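You operate a simulated robot arm through the tools that you are given. There is no shell and no other tool. Be economical: measure what you need, move in short steps, check, and stop when the job is done.

Carry out the task below with a simulated two-armed robot. There is one attempt and no reset: what you move stays moved.

JOB
Take the grey cloth from the teal table and lay it out flat on the beige table.

Only the result counts: the job must be done as asked and must still hold three seconds after the hand-in. Knocking over, shifting, dropping, spilling or breaking anything else fails it. Flat cloth is picked up by pressing the open fingertips on it (5 to 10 N) and closing them slowly along it; thin cloth reads only 2 to 8 mm in the jaws.

ROBOT AND FRAMES
Two 7-joint arms with two-finger parallel grippers on one trunk, on a base that drives. Base frame: it is fixed to the floor where the robot stands at the start and does not move with it; the origin is under the middle of the robot, x ahead of it, y to its left, z up; the surface under the hand at the start is at about z = 800. Lengths are in mm, angles in rad, forces in N, time in s.
The left shoulder is at the start at [80, 131, 947], the right one opposite. With the tool pointing down near the work surface each hand reaches from about 400 to 860 mm from the robot's upright axis, wherever it stands, measured 20 degrees to its own side. Places, roughly: beige table [2900, 300, 800]. Payload 1.57 kg a hand.
The tool frame of a hand sits at the grasp point between the pads (the TCP): z along the fingers, y along the line on which they close. The tips reach 30 mm beyond it. The gripper opens to 110 mm. The fingers are 24 mm wide and 12 mm thick; the gripper's body (48 by 112 mm) begins 78 mm behind the TCP.
Orientation is that of the tool frame in the base frame, as a unit quaternion [x, y, z, w]. With the fingers straight down and closing along the base's y, the tool's x points along the base's -x, its y along +y and its z along -z.

CONTROLS
- The arms move only by the tool play_rows. It takes "left_series", "right_series" or both (then of equal length, played together; a hand with none holds still); each is text: rows parted by semicolons, each of 7 numbers parted by spaces: the turn, a rotation vector about the tool's x, y, z in rad, then the shift along the tool's x, y, z in mm, then the opening, from 0 (shut) to 1 (fully open). In form: wx wy wz x y z hand; .... A call has 1 to 12 rows; each row is the pose to reach, as a shift and turn from the pose commanded when the call began, along the tool's axes at that moment. A row lasts 0.2 s, in which the tool goes at most 50 mm and 0.15 rad; a call with a longer step from one row to the next is refused whole, and so is a gripper value outside its range. A pose out of reach is approached as far as the arm can. The call stops where the force on the tool passes 40 N (or 10 N more than at its start, if that is more) or the arm is blocked; 0.2 s more then pass. The fingers move at their own pace (about 108 mm/s each) and stop on an object; they squeeze with about 24 N. The grip force told is the motor's: it shows also when the fingers shut on nothing. Time passes only in rows, and 0.2 s behind the last, so rows that repeat a pose let the fingers close. It gives the time, the measured TCP pose, the force on the tool (base axes), the opening and the grip force at its end, in the units of the frame above (readings bear some noise), with the torque about the TCP (base axes, N m) and any sound that the robot's microphone picked up.
- Cameras (640 x 400 px; columns grow to the right, rows downward): "scene" is now at [-60.8, 12, 1418.5]; the picture's right is [0.24, -0.97, 0.00], its down [-0.60, -0.15, -0.79] and it looks along [0.77, 0.19, -0.61] (base axes); focal length 291 px, centre (320, 200). "left" rides on the left gripper at [70, -16, -141] in its tool frame; the picture's right is [0.23, 0.97, 0.00], its down [-0.86, 0.20, -0.48] and it looks along [-0.47, 0.11, 0.88] (tool axes); focal length 222 px, centre (320, 200). "right" rides on the right gripper at [70, 16, -141] in its tool frame; the picture's right is [-0.23, 0.97, 0.00], its down [-0.86, -0.20, -0.48] and it looks along [-0.47, -0.11, 0.88] (tool axes); focal length 222 px, centre (320, 200). There is no depth. A picture from a camera that has moved, and an enlarged one, comes with that camera's place and axes in the base frame and with its lens. The place of the scene camera against the robot may be out by one fixed shift of up to 18 mm in any direction.
- capture(camera): a new picture of that camera. The clock stands still meanwhile.
- steer(legs): drives the robot by 1 to 6 legs, each [ahead, left, turn to the left] in mm, mm and rad, along the robot's own axes; the way and the turn of a leg run together, so that a leg with both is an arc; at most 1500 mm and 3.142 rad a leg. The arms and the cameras ride along, it lands a little off, and it stops where it bumps. It gives what a move gives.
- pan_tilt(pan, tilt): turns the head with the scene camera to pan (to the left, within 1.902 rad either way) and tilt (down, from -0.506 to 1.204), counted from straight ahead of the robot. It gives what a move gives.
- inspect(camera, box): a new picture of the part [left, top, right, bottom] of that camera's present view, enlarged. The clock stands still meanwhile.
- finish_job(): hands the job in; it is judged then, once.

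Work in short steps. Places have to be worked out from the pictures, the camera data and where the tool is seen: move nearer, look again, correct. Check each grasp and each placing, and mend what went wrong. You have 120 turns and 108 pictures in all, those below and enlarged ones among them. Open the grippers and draw the arms clear of the work before you hand the job in, unless the task says otherwise; then end with one line.

The tools are called after "Call:" by a JSON object that holds its "fn" and its "kwargs". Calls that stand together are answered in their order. play_rows: Moves the arms, as the interface text tells. Its arguments: {"type":"object","properties":{"left_series":{"type":"string"},"right_series":{"type":"string"}},"required":[]} The other tools are called the same way: steer (legs) drives the base; pan_tilt (pan, tilt) turns the head that bears the scene camera; capture (camera) takes a picture; inspect (camera, box) takes an enlarged picture of a part of a camera's view; finish_job () hands the job in.

At the start:

```text
time_s: 0.0
left_position: [455.0, 333.7, 937.4]
left_tool_rot: [0.0, 1.0, 0.001, 0.0]
left_ft_force: [1.5, -0.5, -0.5]
left_wrist_torque: [0.01, 0.0, 0.0]
left_gripper_width: 110.3
left_grasp_force: 0.0
right_position: [599.3, -62.7, 932.9]
right_tool_rot: [0.0, 1.0, 0.001, 0.0]
right_ft_force: [0.1, -0.1, -0.7]
right_wrist_torque: [0.0, 0.02, -0.03]
right_gripper_width: 110.1
right_grasp_force: 0.0
robot x, y, heading: [-1.0, -1.9, -0.001]
head pan, tilt: [0.241, 0.66]
```

scene: 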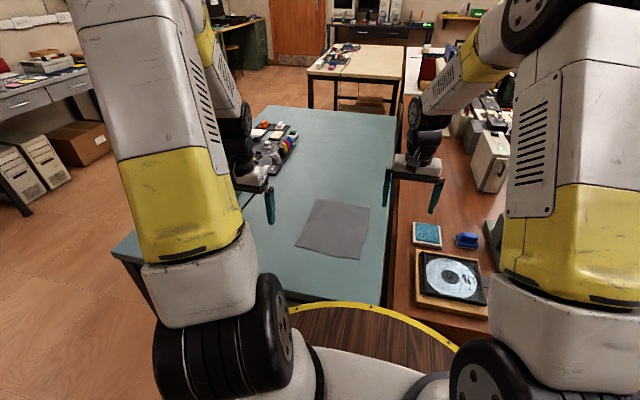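
right: 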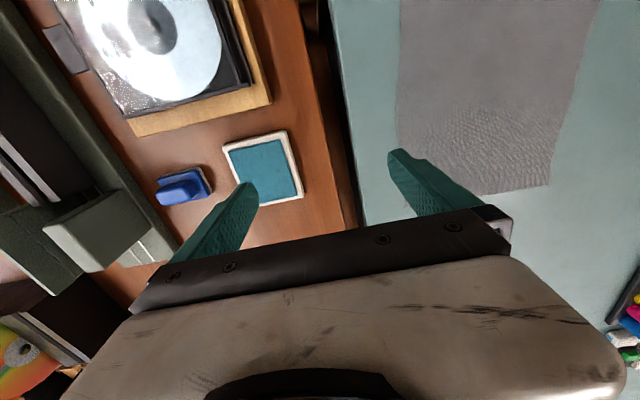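
left: 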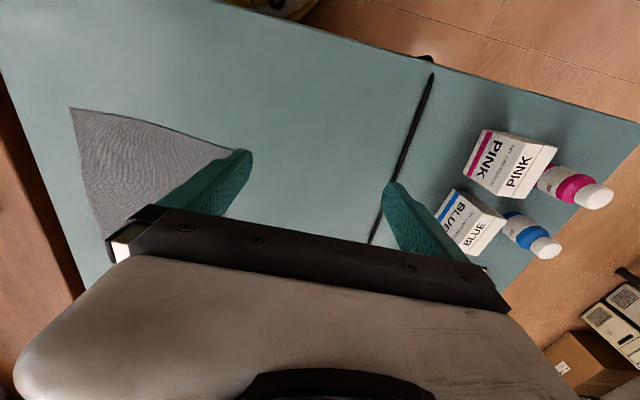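

The cloth's corners appear near (480,43), (488,230), (727,224) and (723,33) on the teal table. Before grasping I look down at the near edge, then along the route.

Call:
{"fn": "pan_tilt", "kwargs": {"pan": 0.2, "tilt": 1.15}}

Call:
{"fn": "capture", "kwargs": {"camera": "scene"}}

Call:
{"fn": "pan_tilt", "kwargs": {"pan": 0.25, "tilt": 0.3}}

Call:
{"fn": "capture", "kwargs": {"camera": "scene"}}

Call:
{"fn": "pan_tilt", "kwargs": {"pan": 1.2, "tilt": 0.5}}

Call:
{"fn": "capture", "kwargs": {"camera": "scene"}}

```text
time_s: 0.9
left_position: [456.3, 334.0, 936.7]
left_tool_rot: [0.001, 1.0, 0.0, 0.0]
left_ft_force: [0.0, -0.5, 0.8]
left_wrist_torque: [-0.01, 0.0, 0.0]
left_gripper_width: 110.2
left_grasp_force: 0.0
right_position: [600.8, -63.7, 933.0]
right_tool_rot: [0.0, 1.0, 0.001, -0.001]
right_ft_force: [-0.9, 0.0, 0.7]
right_wrist_torque: [0.02, 0.03, -0.02]
right_gripper_width: 110.0
right_grasp_force: 0.1
robot x, y, heading: [-2.0, 1.0, -0.001]
head pan, tilt: [0.201, 1.15]
```

```text
104 pictures are left
camera scene: at [-86.3, 3.4, 1382.0], right [0.2, -0.98, 0.0], down [-0.89, -0.18, -0.41], along [0.4, 0.08, -0.91], focal length 291 px, centre (320, 200)
```

scene: 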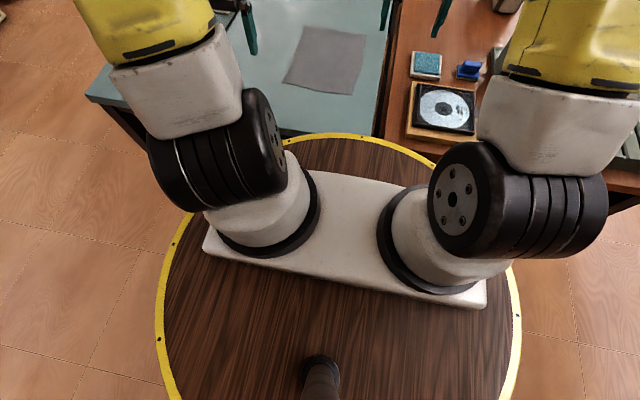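

```text
time_s: 2.1
left_position: [456.4, 334.6, 936.8]
left_tool_rot: [0.0, 1.0, 0.0, 0.0]
left_ft_force: [0.2, -0.5, 0.0]
left_wrist_torque: [0.0, -0.01, 0.0]
left_gripper_width: 110.4
left_grasp_force: 0.0
right_position: [600.6, -64.8, 933.0]
right_tool_rot: [-0.001, 1.0, 0.001, 0.001]
right_ft_force: [0.3, 0.0, -1.1]
right_wrist_torque: [0.0, 0.01, 0.01]
right_gripper_width: 110.1
right_grasp_force: 0.0
robot x, y, heading: [1.0, -1.3, 0.001]
head pan, tilt: [0.25, 0.3]
```

```text
103 pictures are left
camera scene: at [-54.2, 14.5, 1451.0], right [0.25, -0.97, 0.0], down [-0.29, -0.07, -0.95], along [0.93, 0.24, -0.3], focal length 291 px, centre (320, 200)
```

scene: 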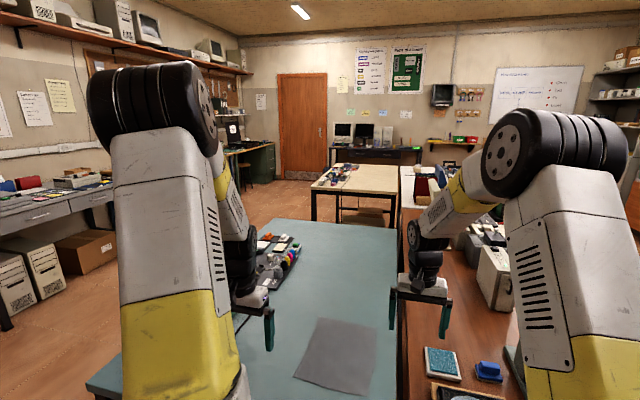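

```text
time_s: 3.3
left_position: [455.4, 334.3, 936.4]
left_tool_rot: [0.001, 1.0, 0.0, 0.0]
left_ft_force: [0.4, -0.7, -0.7]
left_wrist_torque: [-0.01, 0.02, 0.0]
left_gripper_width: 110.0
left_grasp_force: 0.1
right_position: [600.3, -63.0, 934.4]
right_tool_rot: [0.0, 1.0, 0.0, 0.0]
right_ft_force: [0.0, -0.4, 0.5]
right_wrist_torque: [0.01, -0.03, -0.02]
right_gripper_width: 109.9
right_grasp_force: 0.0
robot x, y, heading: [-0.8, 1.2, -0.0]
head pan, tilt: [1.201, 0.499]
```

```text
102 pictures are left
camera scene: at [-111.7, 76.3, 1432.7], right [0.93, -0.36, 0.0], down [-0.17, -0.45, -0.88], along [0.32, 0.82, -0.48], focal length 291 px, centre (320, 200)
```

scene: 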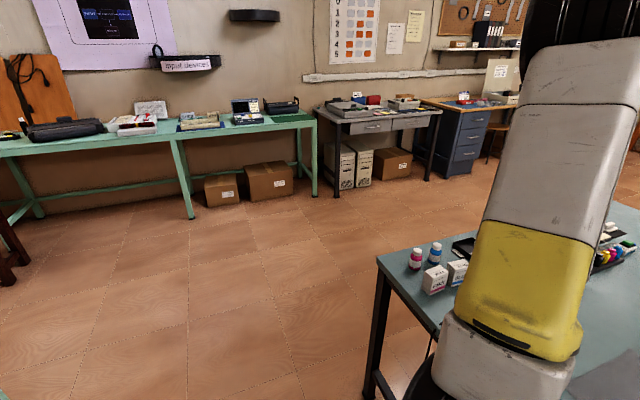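

Beyond the beige table the floor is free, and the room to the left (y about 730–2450) is wide open. The base is about 350 in radius. I'll hold the near cloth edge at both ends, closing along y with a narrow opening, so I bring the left hand over the near-left corner first.

Call:
{"fn": "play_rows", "kwargs": {"left_series": "0 0 0 -11 -33 18 0.24;0 0 0 -22 -66 36 0.24;0 0 0 -33 -99 54 0.24;0 0 0 -44.5 -131 70 0.24;0 0 0 -44.5 -131 70 0.24"}}

Call:
{"fn": "capture", "kwargs": {"camera": "left"}}

Call:
{"fn": "pan_tilt", "kwargs": {"pan": 0.2, "tilt": 0.8}}

Call:
{"fn": "inspect", "kwargs": {"camera": "scene", "box": [200, 100, 440, 250]}}

```text
time_s: 4.5
left_position: [500.3, 204.1, 864.9]
left_tool_rot: [0.0, 1.0, 0.0, 0.001]
left_ft_force: [0.4, 0.4, -0.8]
left_wrist_torque: [-0.01, 0.0, 0.03]
left_gripper_width: 26.6
left_grasp_force: 0.1
right_position: [600.2, -64.5, 932.3]
right_tool_rot: [0.0, 1.0, 0.0, -0.001]
right_ft_force: [0.4, -0.7, 0.3]
right_wrist_torque: [-0.02, -0.02, 0.02]
right_gripper_width: 110.1
right_grasp_force: 0.3
robot x, y, heading: [1.9, -2.5, 0.0]
head pan, tilt: [1.201, 0.499]
```

```text
101 pictures are left
camera left: at [430.2, 188.7, 1007.5], right [-0.23, 0.97, 0.0], down [0.85, 0.2, 0.48], along [0.47, 0.11, -0.88], focal length 222 px, centre (320, 200)
```

left: 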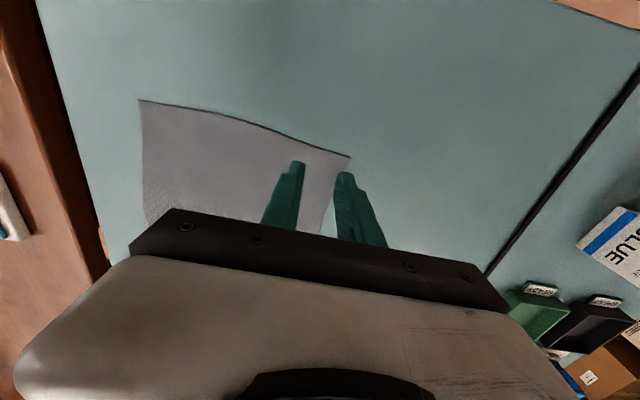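

```text
time_s: 5.8
left_position: [499.2, 204.8, 866.5]
left_tool_rot: [0.001, 1.0, -0.001, 0.0]
left_ft_force: [-0.7, -0.8, 0.3]
left_wrist_torque: [-0.03, 0.01, 0.01]
left_gripper_width: 26.7
left_grasp_force: 0.1
right_position: [599.4, -63.3, 933.4]
right_tool_rot: [0.0, 1.0, 0.001, 0.0]
right_ft_force: [0.8, 0.1, -0.3]
right_wrist_torque: [0.0, -0.03, -0.02]
right_gripper_width: 110.1
right_grasp_force: 0.0
robot x, y, heading: [0.8, 1.5, 0.001]
head pan, tilt: [0.201, 0.799]
```

```text
2.67 times, centred on (320, 175) of scene
camera zoom: at [-65.6, 7.6, 1406.8], right [0.2, -0.98, 0.0], down [-0.7, -0.14, -0.7], along [0.68, 0.14, -0.72], focal length 776 px, centre (320, 267)
```

zoom: 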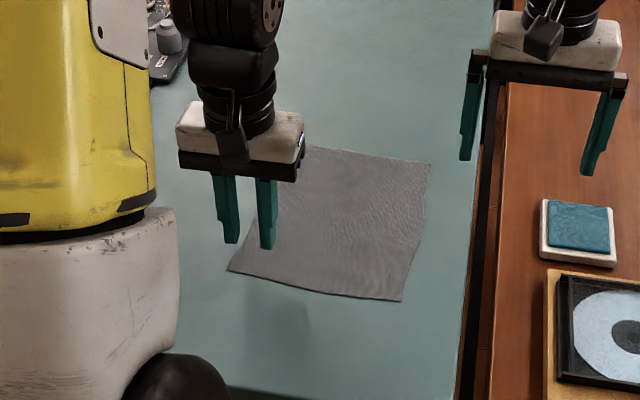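

The left hand sits over the near-left corner (490,232), so I lower to just above the table to find contact.

Call:
{"fn": "play_rows", "kwargs": {"left_series": "0 0 0 -2 -2 12 0.24;0 0 0 -2 -2 24 0.24;0 0 0 -2 -2 32 0.24;0 0 0 -2 -2 35 0.24"}}

```text
time_s: 6.8
left_position: [501.2, 201.8, 832.3]
left_tool_rot: [0.0, 1.0, 0.0, 0.001]
left_ft_force: [-0.8, 0.8, 0.7]
left_wrist_torque: [-0.03, 0.0, 0.02]
left_gripper_width: 26.7
left_grasp_force: 0.0
right_position: [600.0, -64.1, 933.3]
right_tool_rot: [0.0, 1.0, 0.0, 0.0]
right_ft_force: [0.1, -0.3, -0.4]
right_wrist_torque: [0.01, -0.01, 0.0]
right_gripper_width: 110.0
right_grasp_force: 0.1
robot x, y, heading: [-0.4, 0.6, -0.003]
head pan, tilt: [0.201, 0.799]
```

No contact yet; continuing down in 1–2 mm steps.

Call:
{"fn": "play_rows", "kwargs": {"left_series": "0 0 0 0 0 1 0.24;0 0 0 0 0 2 0.24;0 0 0 0 0 3 0.24"}}

```text
time_s: 7.5
left_position: [503.8, 203.5, 830.9]
left_tool_rot: [0.0, 1.0, 0.0, 0.002]
left_ft_force: [-1.7, -0.2, 12.5]
left_wrist_torque: [-0.02, 0.1, 0.0]
left_gripper_width: 26.6
left_grasp_force: 0.0
right_position: [599.7, -62.6, 933.3]
right_tool_rot: [0.0, 1.0, 0.0, 0.0]
right_ft_force: [-0.1, 0.3, 0.0]
right_wrist_torque: [0.02, -0.02, 0.03]
right_gripper_width: 110.3
right_grasp_force: 0.2
robot x, y, heading: [-2.2, 1.7, -0.006]
head pan, tilt: [0.201, 0.799]
stopped in row 3 (left hand): the force on the tool passed its limit at 44 N (the readings are from after the stop); the commanded pose is now the measured one
```

The tips are on the cloth at 12.5 N. I ease off a touch and close slowly.

Call:
{"fn": "play_rows", "kwargs": {"left_series": "0 0 0 0 0 -0.2 0.24;0 0 0 0 0 -0.2 0.21;0 0 0 0 0 -0.2 0.18;0 0 0 0 0 -0.2 0.15;0 0 0 0 0 -0.2 0.12;0 0 0 0 0 -0.2 0.09;0 0 0 0 0 -0.2 0.06;0 0 0 0 0 -0.2 0.03;0 0 0 0 0 -0.2 0;0 0 0 0 0 -0.2 0"}}

Call:
{"fn": "capture", "kwargs": {"camera": "left"}}

```text
time_s: 9.7
left_position: [503.2, 200.7, 830.8]
left_tool_rot: [0.0, 1.0, 0.0, 0.002]
left_ft_force: [0.2, 0.4, 37.3]
left_wrist_torque: [0.02, 0.19, -0.03]
left_gripper_width: 2.0
left_grasp_force: 23.8
right_position: [599.8, -62.6, 933.4]
right_tool_rot: [0.0, 1.0, 0.001, 0.0]
right_ft_force: [-1.2, 0.3, 0.8]
right_wrist_torque: [0.03, 0.02, 0.0]
right_gripper_width: 110.0
right_grasp_force: 0.1
robot x, y, heading: [1.9, 1.8, 0.003]
head pan, tilt: [0.201, 0.799]
```

```text
99 pictures are left
camera left: at [432.7, 185.7, 972.8], right [-0.23, 0.97, 0.0], down [0.85, 0.2, 0.48], along [0.47, 0.11, -0.88], focal length 222 px, centre (320, 200)
```

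left: 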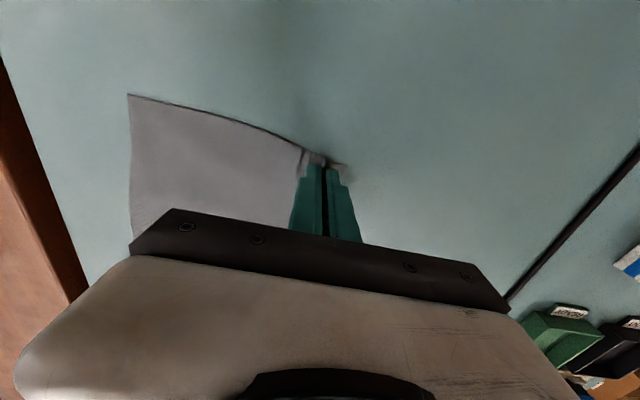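

The jaws read 2 mm with a ridge visible between the tips. I lift 25 mm to verify the grip.

Call:
{"fn": "play_rows", "kwargs": {"left_series": "0 0 0 0 0 -8 0;0 0 0 0 0 -16 0;0 0 0 0 0 -25 0;0 0 0 0 0 -25 0"}}

Call:
{"fn": "capture", "kwargs": {"camera": "left"}}

Call:
{"fn": "inspect", "kwargs": {"camera": "scene", "box": [230, 130, 390, 230]}}

```text
time_s: 10.7
left_position: [501.6, 201.5, 854.3]
left_tool_rot: [0.0, 1.0, 0.0, 0.0]
left_ft_force: [-0.1, 0.3, -0.4]
left_wrist_torque: [-0.02, 0.02, -0.05]
left_gripper_width: 1.8
left_grasp_force: 24.0
right_position: [600.0, -62.8, 932.9]
right_tool_rot: [0.0, 1.0, -0.001, 0.0]
right_ft_force: [-0.4, -0.3, -0.4]
right_wrist_torque: [-0.01, 0.02, 0.0]
right_gripper_width: 110.1
right_grasp_force: 0.0
robot x, y, heading: [1.1, 1.5, -0.0]
head pan, tilt: [0.201, 0.799]
```

```text
98 pictures are left
camera left: at [432.3, 186.3, 996.9], right [-0.23, 0.97, 0.0], down [0.85, 0.2, 0.48], along [0.47, 0.11, -0.88], focal length 222 px, centre (320, 200)
```

left: 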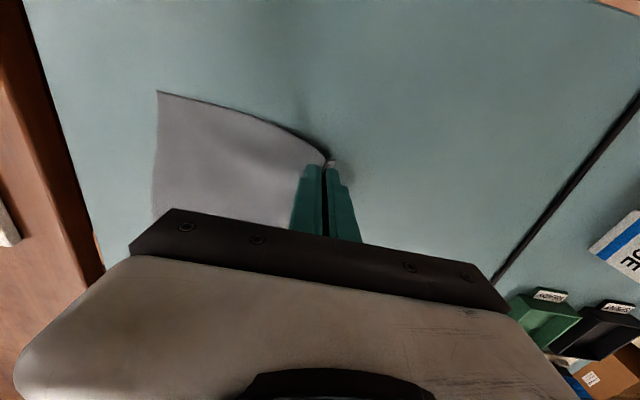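

```text
4.00 times, centred on (310, 180) of scene
camera zoom: at [-65.7, 7.5, 1406.8], right [0.2, -0.98, 0.0], down [-0.7, -0.14, -0.7], along [0.68, 0.14, -0.72], focal length 1164 px, centre (360, 280)
```

zoom: 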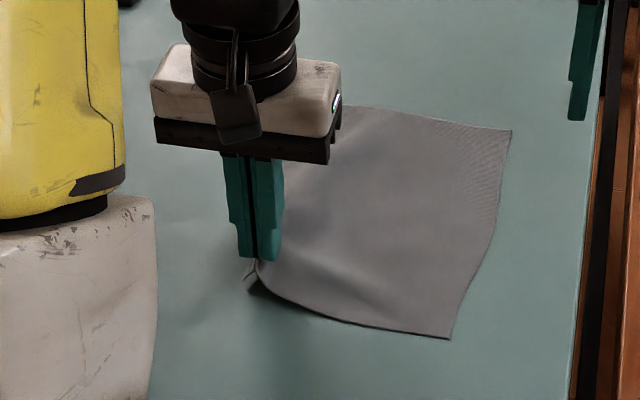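

The left grip holds well. I tilt the left hand outward 0.3 rad and lower it to give the right gripper room, while bringing the right hand above the near-right corner (about (471,60)).

Call:
{"fn": "play_rows", "kwargs": {"left_series": "0.1 0 0 0 3 3 0;0.2 0 0 0 6 6 0;0.3 0 0 0 9 10 0;0.3 0 0 0 9 14 0;0.3 0 0 0 9 14 0;0.3 0 0 0 9 14 0", "right_series": "0 0 0 20 0 0 0.24;0 0 0 45 35 10 0.24;0 0 0 75 75 25 0.24;0 0 0 100 110 45 0.24;0 0 0 113 145 58 0.24;0 0 0 113 148 60 0.24"}}

Call:
{"fn": "capture", "kwargs": {"camera": "right"}}

Call:
{"fn": "capture", "kwargs": {"camera": "left"}}

Call:
{"fn": "inspect", "kwargs": {"camera": "scene", "box": [230, 130, 390, 230]}}

```text
refused: row 3 steps farther than a row can; nothing moved
```

```text
96 pictures are left
camera right: at [530.9, -47.2, 1074.4], right [0.23, 0.97, 0.0], down [0.86, -0.2, 0.48], along [0.47, -0.11, -0.88], focal length 222 px, centre (320, 200)
```

right: 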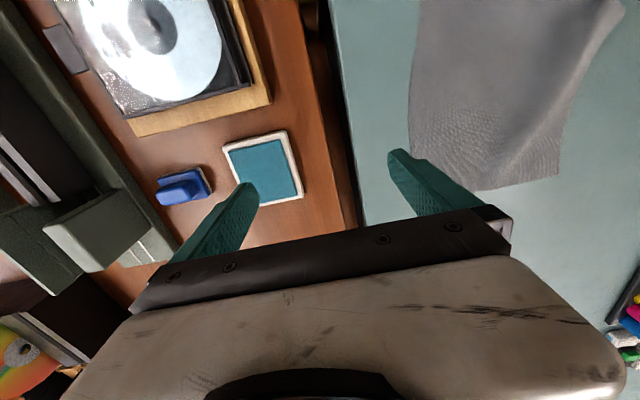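

```text
95 pictures are left
camera left: at [432.3, 186.3, 996.9], right [-0.23, 0.97, 0.0], down [0.85, 0.2, 0.48], along [0.47, 0.11, -0.88], focal length 222 px, centre (320, 200)
```

left: 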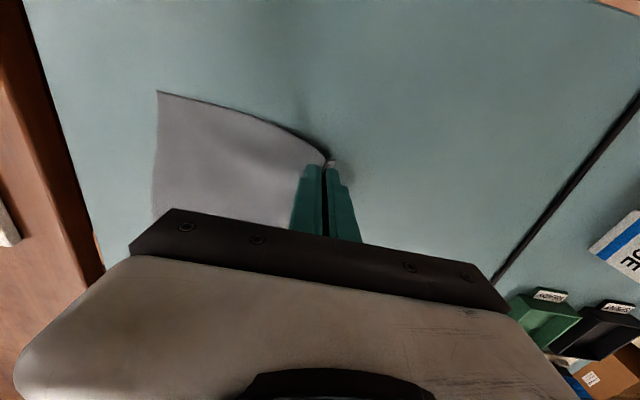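

```text
4.00 times, centred on (310, 180) of scene
camera zoom: at [-65.7, 7.5, 1406.8], right [0.2, -0.98, 0.0], down [-0.7, -0.14, -0.7], along [0.68, 0.14, -0.72], focal length 1164 px, centre (360, 280)
```

zoom: 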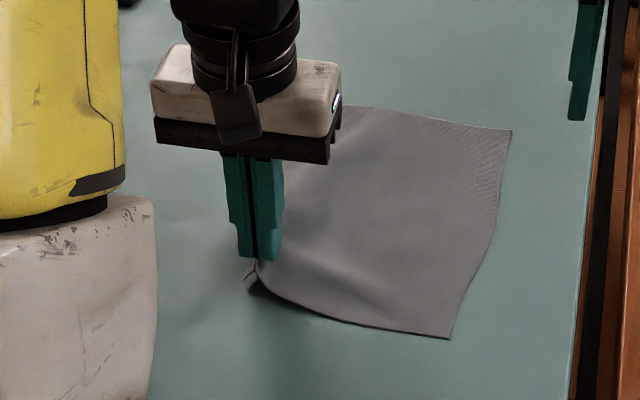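

A row was too long; the same motion with smaller steps.

Call:
{"fn": "play_rows", "kwargs": {"left_series": "0.1 0 0 0 3 3 0;0.2 0 0 0 6 6 0;0.3 0 0 0 9 10 0;0.3 0 0 0 9 14 0;0.3 0 0 0 9 14 0;0.3 0 0 0 9 14 0;0.3 0 0 0 9 14 0", "right_series": "0 0 0 20 0 0 0.24;0 0 0 40 28 8 0.24;0 0 0 62 58 20 0.24;0 0 0 84 88 34 0.24;0 0 0 104 118 48 0.24;0 0 0 113 146 60 0.24;0 0 0 113 148 60 0.24"}}

Call:
{"fn": "capture", "kwargs": {"camera": "right"}}

Call:
{"fn": "inspect", "kwargs": {"camera": "scene", "box": [230, 130, 390, 230]}}

```text
time_s: 12.3
left_position: [503.0, 210.5, 842.2]
left_tool_rot: [0.0, 0.989, -0.15, 0.001]
left_ft_force: [0.0, 1.1, 0.8]
left_wrist_torque: [0.01, -0.01, -0.01]
left_gripper_width: 1.6
left_grasp_force: 24.0
right_position: [485.8, 83.7, 873.4]
right_tool_rot: [-0.001, 1.0, 0.001, 0.001]
right_ft_force: [0.7, 0.2, -0.5]
right_wrist_torque: [-0.02, 0.01, 0.02]
right_gripper_width: 26.4
right_grasp_force: 0.1
robot x, y, heading: [-0.2, -2.3, 0.002]
head pan, tilt: [0.201, 0.799]
```

```text
93 pictures are left
camera right: at [417.4, 99.9, 1014.8], right [0.23, 0.97, 0.0], down [0.86, -0.2, 0.48], along [0.47, -0.11, -0.88], focal length 222 px, centre (320, 200)
```

right: 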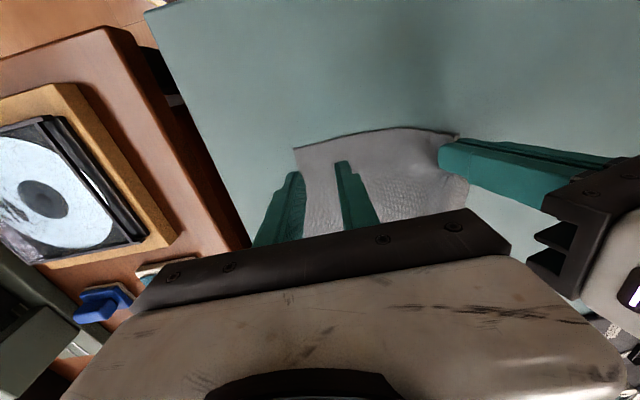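

```text
4.00 times, centred on (310, 180) of scene
camera zoom: at [-65.7, 7.5, 1406.8], right [0.2, -0.98, 0.0], down [-0.7, -0.14, -0.7], along [0.68, 0.14, -0.72], focal length 1164 px, centre (360, 280)
```

zoom: 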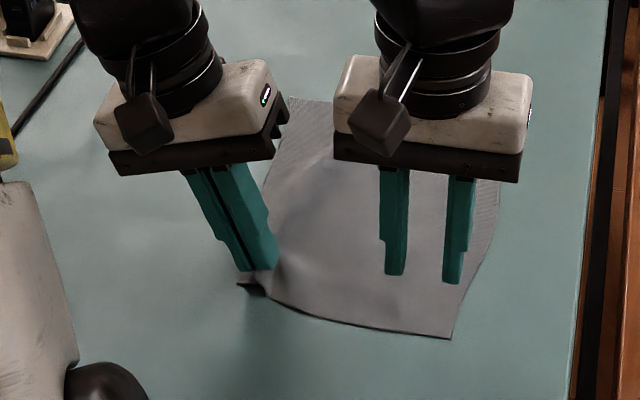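

The near-right corner is at about (470,62); I shift the right hand 5 mm in y and lower it to the cloth.

Call:
{"fn": "play_rows", "kwargs": {"right_series": "0 0 0 -1 5 12 0.24;0 0 0 -1 5 26 0.24;0 0 0 -1 5 36 0.24;0 0 0 -1 5 40 0.24;0 0 0 -1 5 40.5 0.24"}}

```text
time_s: 13.5
left_position: [503.6, 211.3, 840.1]
left_tool_rot: [0.001, 0.989, -0.15, 0.001]
left_ft_force: [0.3, 0.4, -0.9]
left_wrist_torque: [-0.02, 0.0, 0.0]
left_gripper_width: 1.7
left_grasp_force: 23.2
right_position: [488.2, 90.0, 831.9]
right_tool_rot: [0.0, 1.0, 0.0, 0.0]
right_ft_force: [0.0, 0.0, 0.3]
right_wrist_torque: [0.01, -0.02, 0.0]
right_gripper_width: 26.1
right_grasp_force: 0.0
robot x, y, heading: [0.4, 2.2, 0.001]
head pan, tilt: [0.201, 0.799]
```

Almost touching; half-millimetre steps now.

Call:
{"fn": "play_rows", "kwargs": {"right_series": "0 0 0 0 0 0.4 0.24;0 0 0 0 0 0.8 0.24;0 0 0 0 0 1.2 0.24;0 0 0 0 0 1.2 0.24"}}

```text
time_s: 14.5
left_position: [501.5, 211.3, 841.1]
left_tool_rot: [0.0, 0.989, -0.149, 0.001]
left_ft_force: [-0.2, -0.1, 0.1]
left_wrist_torque: [0.05, 0.01, 0.03]
left_gripper_width: 1.9
left_grasp_force: 23.8
right_position: [488.0, 89.5, 831.9]
right_tool_rot: [0.0, 1.0, -0.001, 0.0]
right_ft_force: [-0.4, 0.6, 0.1]
right_wrist_torque: [0.0, 0.0, 0.0]
right_gripper_width: 26.3
right_grasp_force: 0.0
robot x, y, heading: [-2.9, 0.2, -0.003]
head pan, tilt: [0.201, 0.799]
```

Call:
{"fn": "play_rows", "kwargs": {"right_series": "0 0 0 0 0 0.4 0.24;0 0 0 0 0 0.8 0.24;0 0 0 0 0 0.8 0.24"}}

```text
time_s: 15.3
left_position: [501.8, 210.1, 842.2]
left_tool_rot: [0.0, 0.989, -0.149, 0.001]
left_ft_force: [-0.5, 0.4, 0.0]
left_wrist_torque: [0.02, 0.01, -0.01]
left_gripper_width: 2.0
left_grasp_force: 23.5
right_position: [488.1, 90.3, 831.1]
right_tool_rot: [0.0, 1.0, 0.001, 0.0]
right_ft_force: [-1.0, -2.7, 6.5]
right_wrist_torque: [-0.11, 0.07, 0.05]
right_gripper_width: 26.3
right_grasp_force: 0.0
robot x, y, heading: [-2.3, 3.1, 0.001]
head pan, tilt: [0.201, 0.799]
```

The right tips press with 6.5 N; I close slowly with a slight inward shift to follow the gather.

Call:
{"fn": "play_rows", "kwargs": {"right_series": "0 0 0 0 0 0 0.21;0 0 0 0 0 0 0.18;0 0 0 0 1 0 0.15;0 0 0 0 2 0 0.12;0 0 0 0 3 0 0.09;0 0 0 0 3 0 0.06;0 0 0 0 3 0 0.03;0 0 0 0 3 0 0;0 0 0 0 3 0 0"}}

Call:
{"fn": "play_rows", "kwargs": {"left_series": "0 0 0 0 0 0 0;0 0 0 0 0 0 0;0 0 0 0 0 0 0", "right_series": "0 0 0 0 0 -5 0;0 0 0 0 0 -10 0;0 0 0 0 0 -10 0"}}

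Call:
{"fn": "capture", "kwargs": {"camera": "right"}}

Call:
{"fn": "inspect", "kwargs": {"camera": "scene", "box": [230, 130, 390, 230]}}

```text
time_s: 17.3
left_position: [501.4, 210.2, 842.2]
left_tool_rot: [0.0, 0.989, -0.149, 0.0]
left_ft_force: [0.2, -0.7, -0.6]
left_wrist_torque: [-0.02, 0.01, -0.02]
left_gripper_width: 2.1
left_grasp_force: 23.9
right_position: [486.9, 92.5, 830.4]
right_tool_rot: [0.0, 1.0, 0.0, 0.0]
right_ft_force: [1.4, 1.0, 15.2]
right_wrist_torque: [-0.03, 0.03, 0.03]
right_gripper_width: 1.8
right_grasp_force: 23.8
robot x, y, heading: [-0.2, 2.0, 0.004]
head pan, tilt: [0.201, 0.799]
```

```text
time_s: 18.1
left_position: [502.1, 211.1, 840.8]
left_tool_rot: [0.0, 0.989, -0.15, 0.001]
left_ft_force: [-0.3, -0.5, 0.4]
left_wrist_torque: [-0.01, -0.01, -0.02]
left_gripper_width: 2.2
left_grasp_force: 23.6
right_position: [488.9, 92.2, 840.1]
right_tool_rot: [0.0, 1.0, 0.0, 0.0]
right_ft_force: [1.3, 1.1, 0.0]
right_wrist_torque: [0.02, -0.01, 0.0]
right_gripper_width: 1.7
right_grasp_force: 23.5
robot x, y, heading: [3.8, -0.5, 0.002]
head pan, tilt: [0.201, 0.799]
```

```text
91 pictures are left
camera right: at [418.7, 108.5, 981.6], right [0.23, 0.97, 0.0], down [0.86, -0.2, 0.48], along [0.47, -0.11, -0.88], focal length 222 px, centre (320, 200)
```

right: 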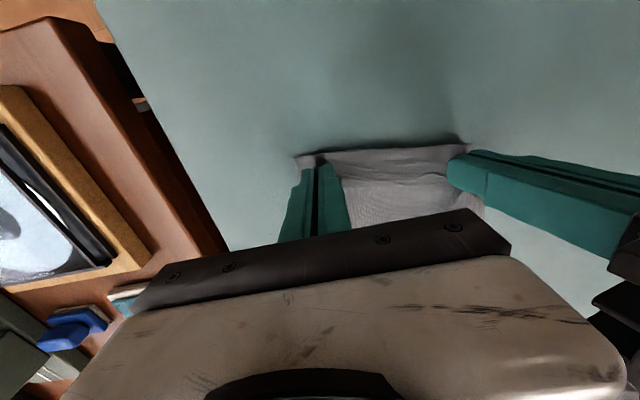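

```text
4.00 times, centred on (310, 180) of scene
camera zoom: at [-65.7, 7.6, 1406.8], right [0.2, -0.98, 0.0], down [-0.7, -0.14, -0.7], along [0.68, 0.14, -0.72], focal length 1164 px, centre (360, 280)
```

zoom: 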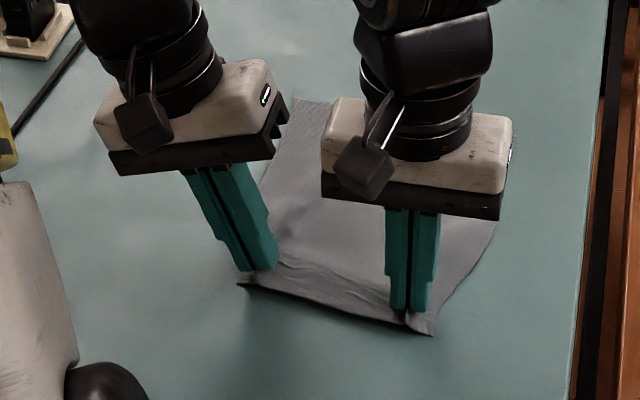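

Both corners are gripped. I lift both hands together by 300 mm, drawing back slightly and matching x.

Call:
{"fn": "play_rows", "kwargs": {"left_series": "0 0 0 4 -11.8 -38.2 0;0 0 0 8 -23.6 -76.4 0;0 0 0 12 -35.4 -114.6 0;0 0 0 16 -47.2 -152.8 0;0 0 0 20 -59 -191 0;0 0 0 24 -70.8 -229 0;0 0 0 28 -82.6 -267 0;0 0 0 32 -88.8 -286.5 0;0 0 0 32 -88.8 -286.5 0", "right_series": "0 0 0 2 0 -40 0;0 0 0 4 0 -80 0;0 0 0 6 0 -120 0;0 0 0 8 0 -160 0;0 0 0 10 0 -200 0;0 0 0 12 0 -240 0;0 0 0 15 0 -280 0;0 0 0 18 0 -300 0;0 0 0 18 0 -300 0"}}

Call:
{"fn": "capture", "kwargs": {"camera": "scene"}}

Call:
{"fn": "capture", "kwargs": {"camera": "right"}}

```text
time_s: 20.1
left_position: [472.1, 209.7, 1140.5]
left_tool_rot: [0.0, 0.989, -0.149, 0.0]
left_ft_force: [0.0, 0.4, 0.8]
left_wrist_torque: [0.02, 0.0, 0.01]
left_gripper_width: 1.9
left_grasp_force: 23.8
right_position: [472.3, 93.9, 1139.4]
right_tool_rot: [0.0, 1.0, 0.0, 0.0]
right_ft_force: [-0.1, 0.1, 0.3]
right_wrist_torque: [-0.02, -0.02, -0.03]
right_gripper_width: 1.9
right_grasp_force: 23.4
robot x, y, heading: [-2.6, -2.6, -0.001]
head pan, tilt: [0.201, 0.799]
```

```text
89 pictures are left
camera scene: at [-65.8, 7.5, 1406.8], right [0.2, -0.98, 0.0], down [-0.7, -0.14, -0.7], along [0.68, 0.14, -0.72], focal length 291 px, centre (320, 200)
```

scene: 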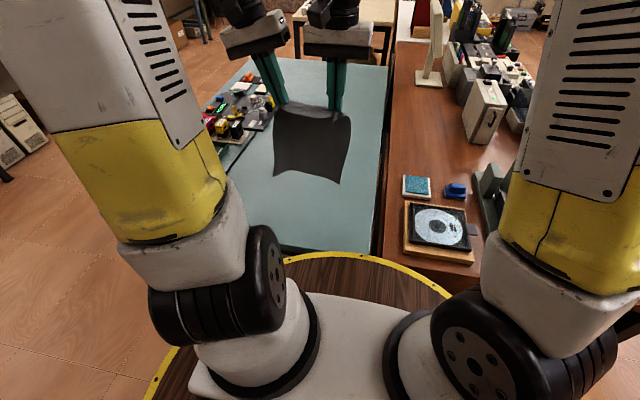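

```text
88 pictures are left
camera right: at [402.1, 109.3, 1280.2], right [0.23, 0.97, 0.0], down [0.86, -0.2, 0.48], along [0.47, -0.11, -0.88], focal length 222 px, centre (320, 200)
```

right: 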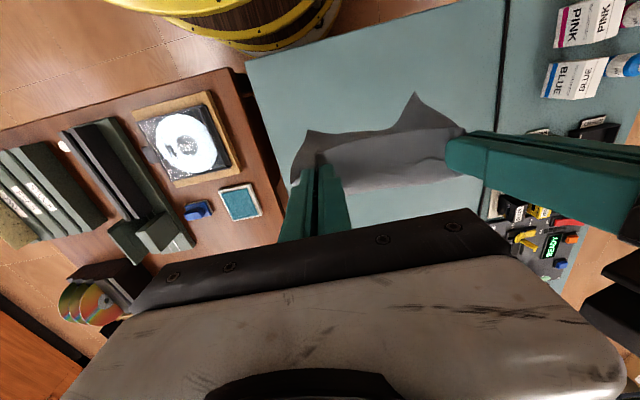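

The cloth hangs cleanly from both hands, both grips near 1.9 mm. I raise 100 mm more for clearance and check what lies behind before driving.

Call:
{"fn": "play_rows", "kwargs": {"left_series": "0 0 0 0 -11.8 -38.2 0;0 0 0 0 -23.6 -76.4 0;0 0 0 0 -29.6 -95.5 0", "right_series": "0 0 0 0 0 -40 0;0 0 0 0 0 -80 0;0 0 0 0 0 -100 0"}}

Call:
{"fn": "pan_tilt", "kwargs": {"pan": 1.9, "tilt": 0.6}}

Call:
{"fn": "capture", "kwargs": {"camera": "scene"}}

Call:
{"fn": "pan_tilt", "kwargs": {"pan": -1.9, "tilt": 0.6}}

Call:
{"fn": "capture", "kwargs": {"camera": "scene"}}

```text
time_s: 20.9
left_position: [471.4, 210.1, 1242.2]
left_tool_rot: [0.0, 0.989, -0.15, 0.001]
left_ft_force: [0.2, 0.2, 0.1]
left_wrist_torque: [0.02, -0.01, 0.04]
left_gripper_width: 2.1
left_grasp_force: 23.8
right_position: [470.5, 94.1, 1240.4]
right_tool_rot: [0.0, 1.0, 0.0, 0.0]
right_ft_force: [-0.7, -0.4, -0.4]
right_wrist_torque: [-0.03, 0.01, -0.02]
right_gripper_width: 1.8
right_grasp_force: 23.3
robot x, y, heading: [1.3, 3.1, 0.003]
head pan, tilt: [0.201, 0.799]
```

```text
time_s: 22.7
left_position: [470.9, 210.1, 1240.9]
left_tool_rot: [-0.001, 0.989, -0.149, 0.0]
left_ft_force: [-0.2, -0.6, 0.1]
left_wrist_torque: [0.02, -0.01, 0.01]
left_gripper_width: 1.9
left_grasp_force: 23.1
right_position: [471.9, 94.0, 1239.4]
right_tool_rot: [0.0, 1.0, 0.0, 0.0]
right_ft_force: [0.5, -0.2, 0.1]
right_wrist_torque: [-0.03, -0.02, -0.02]
right_gripper_width: 1.6
right_grasp_force: 23.3
robot x, y, heading: [1.2, -3.1, -0.001]
head pan, tilt: [1.901, 0.6]
```

```text
87 pictures are left
camera scene: at [-173.3, 75.1, 1423.6], right [0.95, 0.32, 0.0], down [0.18, -0.53, -0.83], along [-0.27, 0.78, -0.56], focal length 291 px, centre (320, 200)
```

scene: 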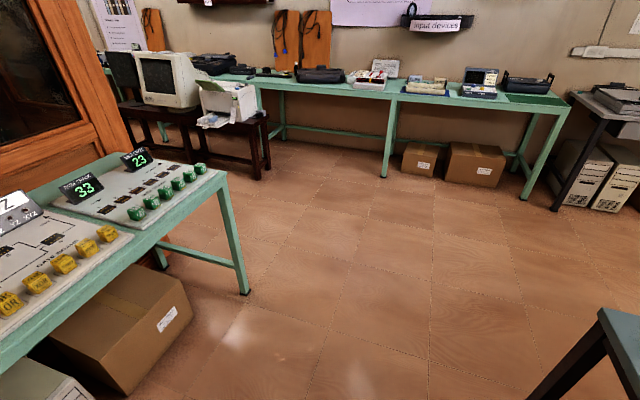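

```text
time_s: 25.8
left_position: [469.9, 210.3, 1241.0]
left_tool_rot: [0.001, 0.989, -0.15, 0.001]
left_ft_force: [0.3, 0.9, -0.1]
left_wrist_torque: [-0.01, -0.04, 0.03]
left_gripper_width: 2.1
left_grasp_force: 23.6
right_position: [470.8, 93.9, 1239.2]
right_tool_rot: [0.0, 1.0, 0.0, 0.0]
right_ft_force: [0.5, 0.3, -0.7]
right_wrist_torque: [-0.02, 0.01, 0.01]
right_gripper_width: 1.7
right_grasp_force: 23.6
robot x, y, heading: [-1.1, -1.8, -0.001]
head pan, tilt: [-1.901, 0.6]
```

```text
86 pictures are left
camera scene: at [-173.4, -92.2, 1423.7], right [-0.95, 0.32, 0.0], down [0.18, 0.53, -0.83], along [-0.27, -0.78, -0.56], focal length 291 px, centre (320, 200)
```

scene: 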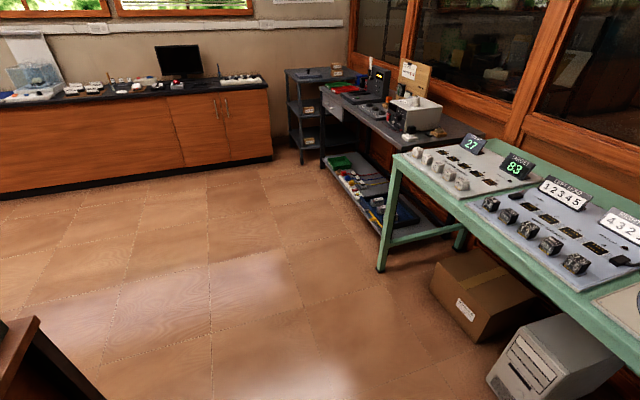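

Table behind starts at x about −960, so backing 250 is safe. Then I strafe left to y≈1350 and drive forward along the open aisle.

Call:
{"fn": "steer", "kwargs": {"legs": [[-250, 0, 0], [0, 1380, 0], [1300, 0, 0], [1300, 0, 0]]}}

Call:
{"fn": "pan_tilt", "kwargs": {"pan": -0.6, "tilt": 0.5}}

Call:
{"fn": "capture", "kwargs": {"camera": "scene"}}

Call:
{"fn": "pan_tilt", "kwargs": {"pan": 0.1, "tilt": 0.4}}

Call:
{"fn": "capture", "kwargs": {"camera": "scene"}}

```text
time_s: 46.2
left_position: [2807.1, 1522.1, 1241.1]
left_tool_rot: [0.016, 0.989, -0.149, -0.001]
left_ft_force: [-0.9, -0.1, -0.3]
left_wrist_torque: [-0.01, 0.0, 0.04]
left_gripper_width: 2.2
left_grasp_force: 23.7
right_position: [2801.9, 1407.4, 1239.7]
right_tool_rot: [0.015, 1.0, -0.001, 0.0]
right_ft_force: [0.5, 0.1, 0.8]
right_wrist_torque: [-0.04, -0.02, -0.01]
right_gripper_width: 1.6
right_grasp_force: 23.3
robot x, y, heading: [2327.7, 1326.2, -0.033]
head pan, tilt: [-1.901, 0.6]
```

```text
time_s: 47.7
left_position: [2807.0, 1522.5, 1242.2]
left_tool_rot: [0.015, 0.989, -0.15, -0.001]
left_ft_force: [-0.4, -0.2, 0.4]
left_wrist_torque: [0.04, 0.02, 0.0]
left_gripper_width: 1.7
left_grasp_force: 23.7
right_position: [2804.0, 1407.1, 1238.6]
right_tool_rot: [0.015, 1.0, 0.0, 0.0]
right_ft_force: [-0.2, -0.4, -0.3]
right_wrist_torque: [-0.01, -0.04, 0.0]
right_gripper_width: 2.0
right_grasp_force: 23.5
robot x, y, heading: [2328.2, 1328.2, -0.031]
head pan, tilt: [-0.6, 0.499]
```

```text
85 pictures are left
camera scene: at [2258.6, 1269.9, 1432.7], right [-0.59, -0.81, 0.0], down [-0.39, 0.28, -0.88], along [0.71, -0.52, -0.48], focal length 291 px, centre (320, 200)
```

scene: 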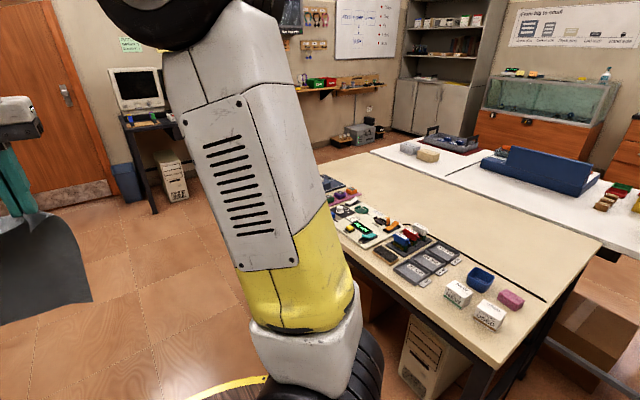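

```text
time_s: 48.8
left_position: [2807.1, 1523.1, 1243.7]
left_tool_rot: [0.016, 0.989, -0.149, -0.001]
left_ft_force: [1.1, 0.4, 0.3]
left_wrist_torque: [0.04, 0.02, 0.03]
left_gripper_width: 2.0
left_grasp_force: 23.2
right_position: [2802.9, 1408.0, 1240.0]
right_tool_rot: [0.015, 1.0, 0.0, 0.0]
right_ft_force: [0.4, 0.4, -0.6]
right_wrist_torque: [0.01, 0.0, 0.01]
right_gripper_width: 1.6
right_grasp_force: 24.0
robot x, y, heading: [2328.8, 1327.2, -0.028]
head pan, tilt: [0.099, 0.4]
```

```text
84 pictures are left
camera scene: at [2277.6, 1329.9, 1441.9], right [0.07, -1.0, 0.0], down [-0.39, -0.03, -0.92], along [0.92, 0.06, -0.39], focal length 291 px, centre (320, 200)
```

scene: 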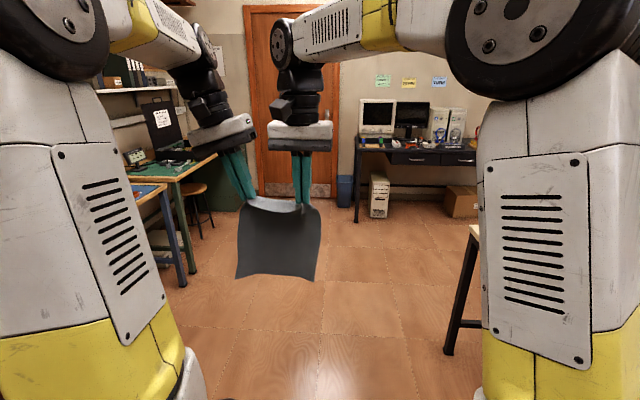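

The strip y −20…420 of the beige table is clear; the objects sit along y>430. I'll go past the far end, turn around and face the table from there.

Call:
{"fn": "steer", "kwargs": {"legs": [[1500, 0, 0.03], [480, 0, 0], [0, 0, 3.14]]}}

Call:
{"fn": "pan_tilt", "kwargs": {"pan": 0.6, "tilt": 0.5}}

Call:
{"fn": "capture", "kwargs": {"camera": "scene"}}

Call:
{"fn": "pan_tilt", "kwargs": {"pan": 1.5, "tilt": 0.5}}

Call:
{"fn": "capture", "kwargs": {"camera": "scene"}}

```text
time_s: 66.2
left_position: [3871.7, 1072.1, 1242.9]
left_tool_rot: [0.988, 0.041, -0.007, -0.15]
left_ft_force: [0.3, 0.4, 0.2]
left_wrist_torque: [-0.04, 0.01, -0.03]
left_gripper_width: 1.7
left_grasp_force: 23.5
right_position: [3861.0, 1187.1, 1240.2]
right_tool_rot: [0.999, 0.042, 0.0, 0.001]
right_ft_force: [-0.1, 0.3, 0.0]
right_wrist_torque: [0.0, -0.01, -0.03]
right_gripper_width: 1.8
right_grasp_force: 23.9
robot x, y, heading: [4323.2, 1322.9, -3.058]
head pan, tilt: [0.099, 0.4]
```

```text
time_s: 67.2
left_position: [3870.6, 1072.1, 1242.2]
left_tool_rot: [0.988, 0.041, -0.007, -0.149]
left_ft_force: [-1.1, 0.5, -0.2]
left_wrist_torque: [0.04, 0.08, 0.01]
left_gripper_width: 1.9
left_grasp_force: 23.9
right_position: [3860.9, 1187.6, 1239.3]
right_tool_rot: [0.999, 0.042, 0.0, 0.0]
right_ft_force: [0.3, -0.8, -0.2]
right_wrist_torque: [0.01, 0.03, 0.02]
right_gripper_width: 1.8
right_grasp_force: 23.8
robot x, y, heading: [4323.3, 1319.2, -3.058]
head pan, tilt: [0.6, 0.499]
```

```text
83 pictures are left
camera scene: at [4386.2, 1266.1, 1432.7], right [-0.63, 0.78, 0.0], down [0.37, 0.3, -0.88], along [-0.68, -0.55, -0.48], focal length 291 px, centre (320, 200)
```

scene: 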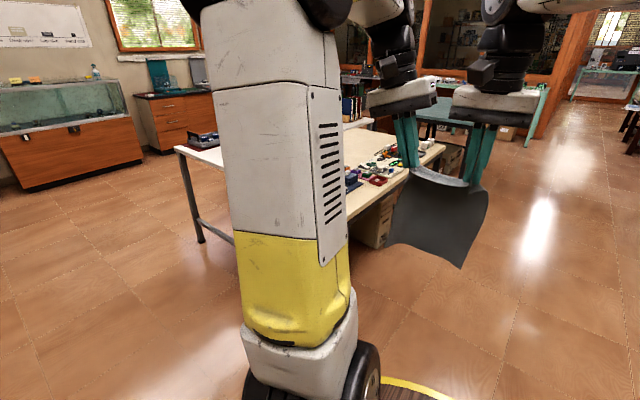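

```text
time_s: 68.3
left_position: [3870.2, 1072.1, 1241.9]
left_tool_rot: [0.988, 0.041, -0.007, -0.15]
left_ft_force: [0.0, -0.1, 0.3]
left_wrist_torque: [0.0, 0.0, -0.02]
left_gripper_width: 2.1
left_grasp_force: 23.7
right_position: [3861.3, 1186.7, 1239.2]
right_tool_rot: [0.999, 0.042, -0.001, 0.0]
right_ft_force: [0.8, 0.1, 0.1]
right_wrist_torque: [0.01, 0.0, 0.01]
right_gripper_width: 1.8
right_grasp_force: 23.8
robot x, y, heading: [4322.9, 1319.5, -3.061]
head pan, tilt: [1.499, 0.499]
```

```text
82 pictures are left
camera scene: at [4457.8, 1232.6, 1432.7], right [-1.0, -0.01, 0.0], down [-0.01, 0.48, -0.88], along [0.01, -0.88, -0.48], focal length 291 px, centre (320, 200)
```

scene: 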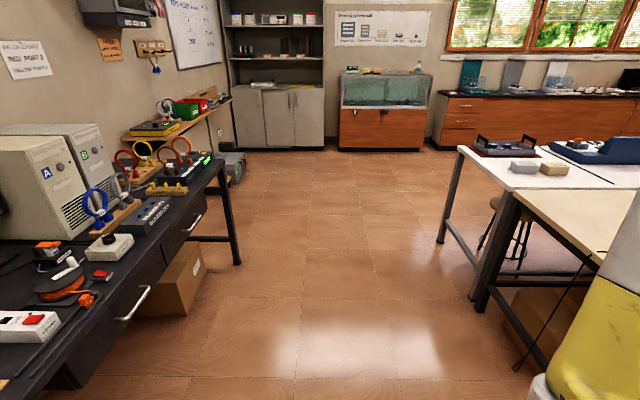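

Clear floor here; the table's end is at x≈3530, with a cable reaching the floor near (3500,360). I square up and strafe left to y≈210.

Call:
{"fn": "steer", "kwargs": {"legs": [[0, 0, -0.08], [0, 1110, 0]]}}

Call:
{"fn": "pan_tilt", "kwargs": {"pan": 0.0, "tilt": 0.55}}

Call:
{"fn": "capture", "kwargs": {"camera": "scene"}}

```text
time_s: 74.5
left_position: [3873.4, -7.7, 1242.9]
left_tool_rot: [0.989, 0.011, -0.003, -0.15]
left_ft_force: [0.2, 0.4, -0.4]
left_wrist_torque: [0.02, -0.01, -0.04]
left_gripper_width: 1.6
left_grasp_force: 23.8
right_position: [3869.7, 106.5, 1240.2]
right_tool_rot: [1.0, 0.011, 0.0, 0.0]
right_ft_force: [-0.2, -0.2, 0.5]
right_wrist_torque: [0.0, 0.01, 0.0]
right_gripper_width: 1.8
right_grasp_force: 23.1
robot x, y, heading: [4334.6, 214.3, -3.114]
head pan, tilt: [1.499, 0.499]
```

```text
time_s: 76.1
left_position: [3873.5, -7.9, 1242.7]
left_tool_rot: [0.989, 0.012, -0.003, -0.15]
left_ft_force: [1.3, -0.4, 0.2]
left_wrist_torque: [0.0, 0.01, 0.0]
left_gripper_width: 1.7
left_grasp_force: 23.7
right_position: [3869.8, 107.2, 1239.3]
right_tool_rot: [1.0, 0.011, 0.0, 0.0]
right_ft_force: [0.1, -0.7, 0.0]
right_wrist_torque: [0.06, 0.01, -0.02]
right_gripper_width: 1.7
right_grasp_force: 23.7
robot x, y, heading: [4339.4, 216.1, -3.117]
head pan, tilt: [0.0, 0.55]
```

```text
81 pictures are left
camera scene: at [4383.7, 204.4, 1428.1], right [-0.02, 1.0, 0.0], down [0.52, 0.01, -0.85], along [-0.85, -0.02, -0.52], focal length 291 px, centre (320, 200)
```

scene: 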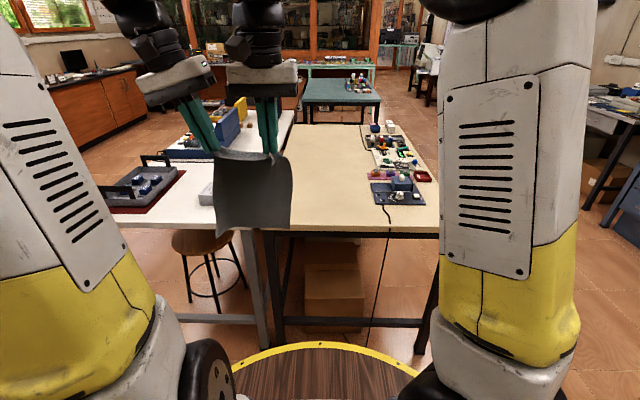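

The clear zone is about y −25…380 at this end. I advance 400 mm while squaring the heading.

Call:
{"fn": "steer", "kwargs": {"legs": [[0, 0, -0.025], [395, 0, 0]]}}

Call:
{"fn": "capture", "kwargs": {"camera": "scene"}}

Call:
{"fn": "capture", "kwargs": {"camera": "right"}}

```text
time_s: 78.9
left_position: [3469.5, 5.6, 1242.1]
left_tool_rot: [0.989, -0.002, 0.0, -0.149]
left_ft_force: [0.0, 0.1, -0.5]
left_wrist_torque: [0.0, -0.01, -0.04]
left_gripper_width: 1.7
left_grasp_force: 23.6
right_position: [3470.4, 119.0, 1239.8]
right_tool_rot: [1.0, -0.002, -0.001, 0.001]
right_ft_force: [-0.2, 0.5, 0.8]
right_wrist_torque: [-0.02, 0.0, -0.01]
right_gripper_width: 1.8
right_grasp_force: 23.9
robot x, y, heading: [3943.6, 213.0, 3.138]
head pan, tilt: [0.0, 0.55]
```

```text
80 pictures are left
camera scene: at [3986.0, 204.2, 1428.1], right [0.0, 1.0, 0.0], down [0.52, 0.0, -0.85], along [-0.85, 0.0, -0.52], focal length 291 px, centre (320, 200)
```

scene: 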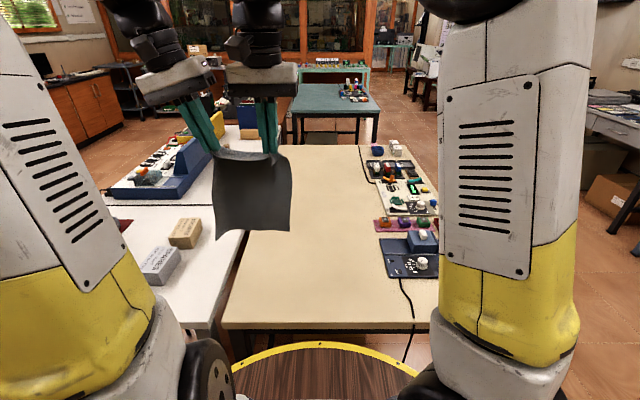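

```text
79 pictures are left
camera right: at [3540.0, 103.6, 1380.9], right [-0.23, -0.97, 0.0], down [-0.85, 0.2, 0.48], along [-0.47, 0.11, -0.88], focal length 222 px, centre (320, 200)
```

right: 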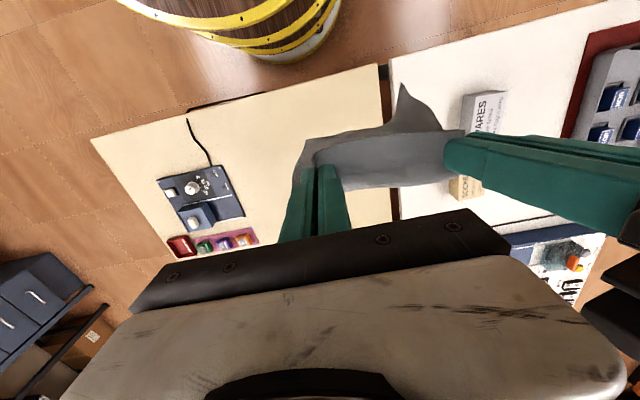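

Table end is at x≈3542 and objects lie at y>379. I carry the cloth forward to x≈3190, centred at y≈170, lowering to z≈1130 so it still hangs clear.

Call:
{"fn": "play_rows", "kwargs": {"left_series": "0 0 0 -28 -6.5 13.5 0;0 0 0 -56 -13 27 0;0 0 0 -84 -19.4 40.6 0;0 0 0 -112 -25.9 54.1 0;0 0 0 -140 -32.4 67.6 0;0 0 0 -168 -38.9 81.2 0;0 0 0 -196 -45.4 94.7 0;0 0 0 -224 -51.8 108.2 0;0 0 0 -252 -58.3 121.8 0;0 0 0 -280 -64.8 135.3 0;0 0 0 -280 -64.8 135.3 0", "right_series": "0 0 0 -28 -10.8 10.8 0;0 0 0 -56 -21.6 21.6 0;0 0 0 -84 -32.4 32.4 0;0 0 0 -112 -43.2 43.2 0;0 0 0 -140 -54 54 0;0 0 0 -168 -64.8 64.8 0;0 0 0 -196 -75.6 75.6 0;0 0 0 -224 -86.4 86.4 0;0 0 0 -252 -97.2 97.2 0;0 0 0 -280 -108 108 0;0 0 0 -280 -108 108 0"}}

Call:
{"fn": "capture", "kwargs": {"camera": "scene"}}

Call:
{"fn": "capture", "kwargs": {"camera": "right"}}

```text
time_s: 81.3
left_position: [3188.5, 106.6, 1131.7]
left_tool_rot: [0.989, -0.002, 0.001, -0.15]
left_ft_force: [0.5, 6.7, -1.6]
left_wrist_torque: [0.2, 0.0, 0.01]
left_gripper_width: 2.0
left_grasp_force: 23.5
right_position: [3189.3, 229.4, 1130.2]
right_tool_rot: [1.0, -0.001, 0.001, 0.0]
right_ft_force: [0.5, -6.2, -0.3]
right_wrist_torque: [-0.2, -0.03, -0.01]
right_gripper_width: 1.7
right_grasp_force: 23.2
robot x, y, heading: [3943.1, 212.8, 3.14]
head pan, tilt: [0.0, 0.55]
```

```text
78 pictures are left
camera scene: at [3985.5, 204.2, 1428.2], right [0.0, 1.0, 0.0], down [0.52, 0.0, -0.85], along [-0.85, 0.0, -0.52], focal length 291 px, centre (320, 200)
```

scene: 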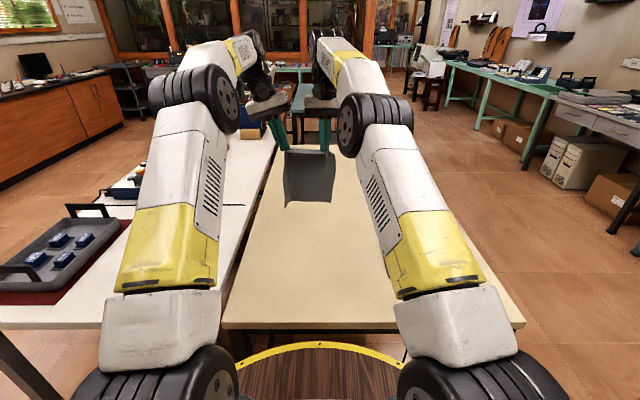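

```text
77 pictures are left
camera right: at [3258.7, 212.9, 1271.4], right [-0.23, -0.97, 0.0], down [-0.86, 0.2, 0.48], along [-0.46, 0.11, -0.88], focal length 222 px, centre (320, 200)
```

right: 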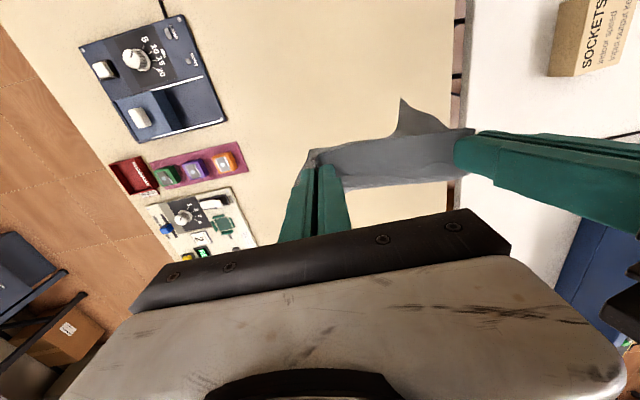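

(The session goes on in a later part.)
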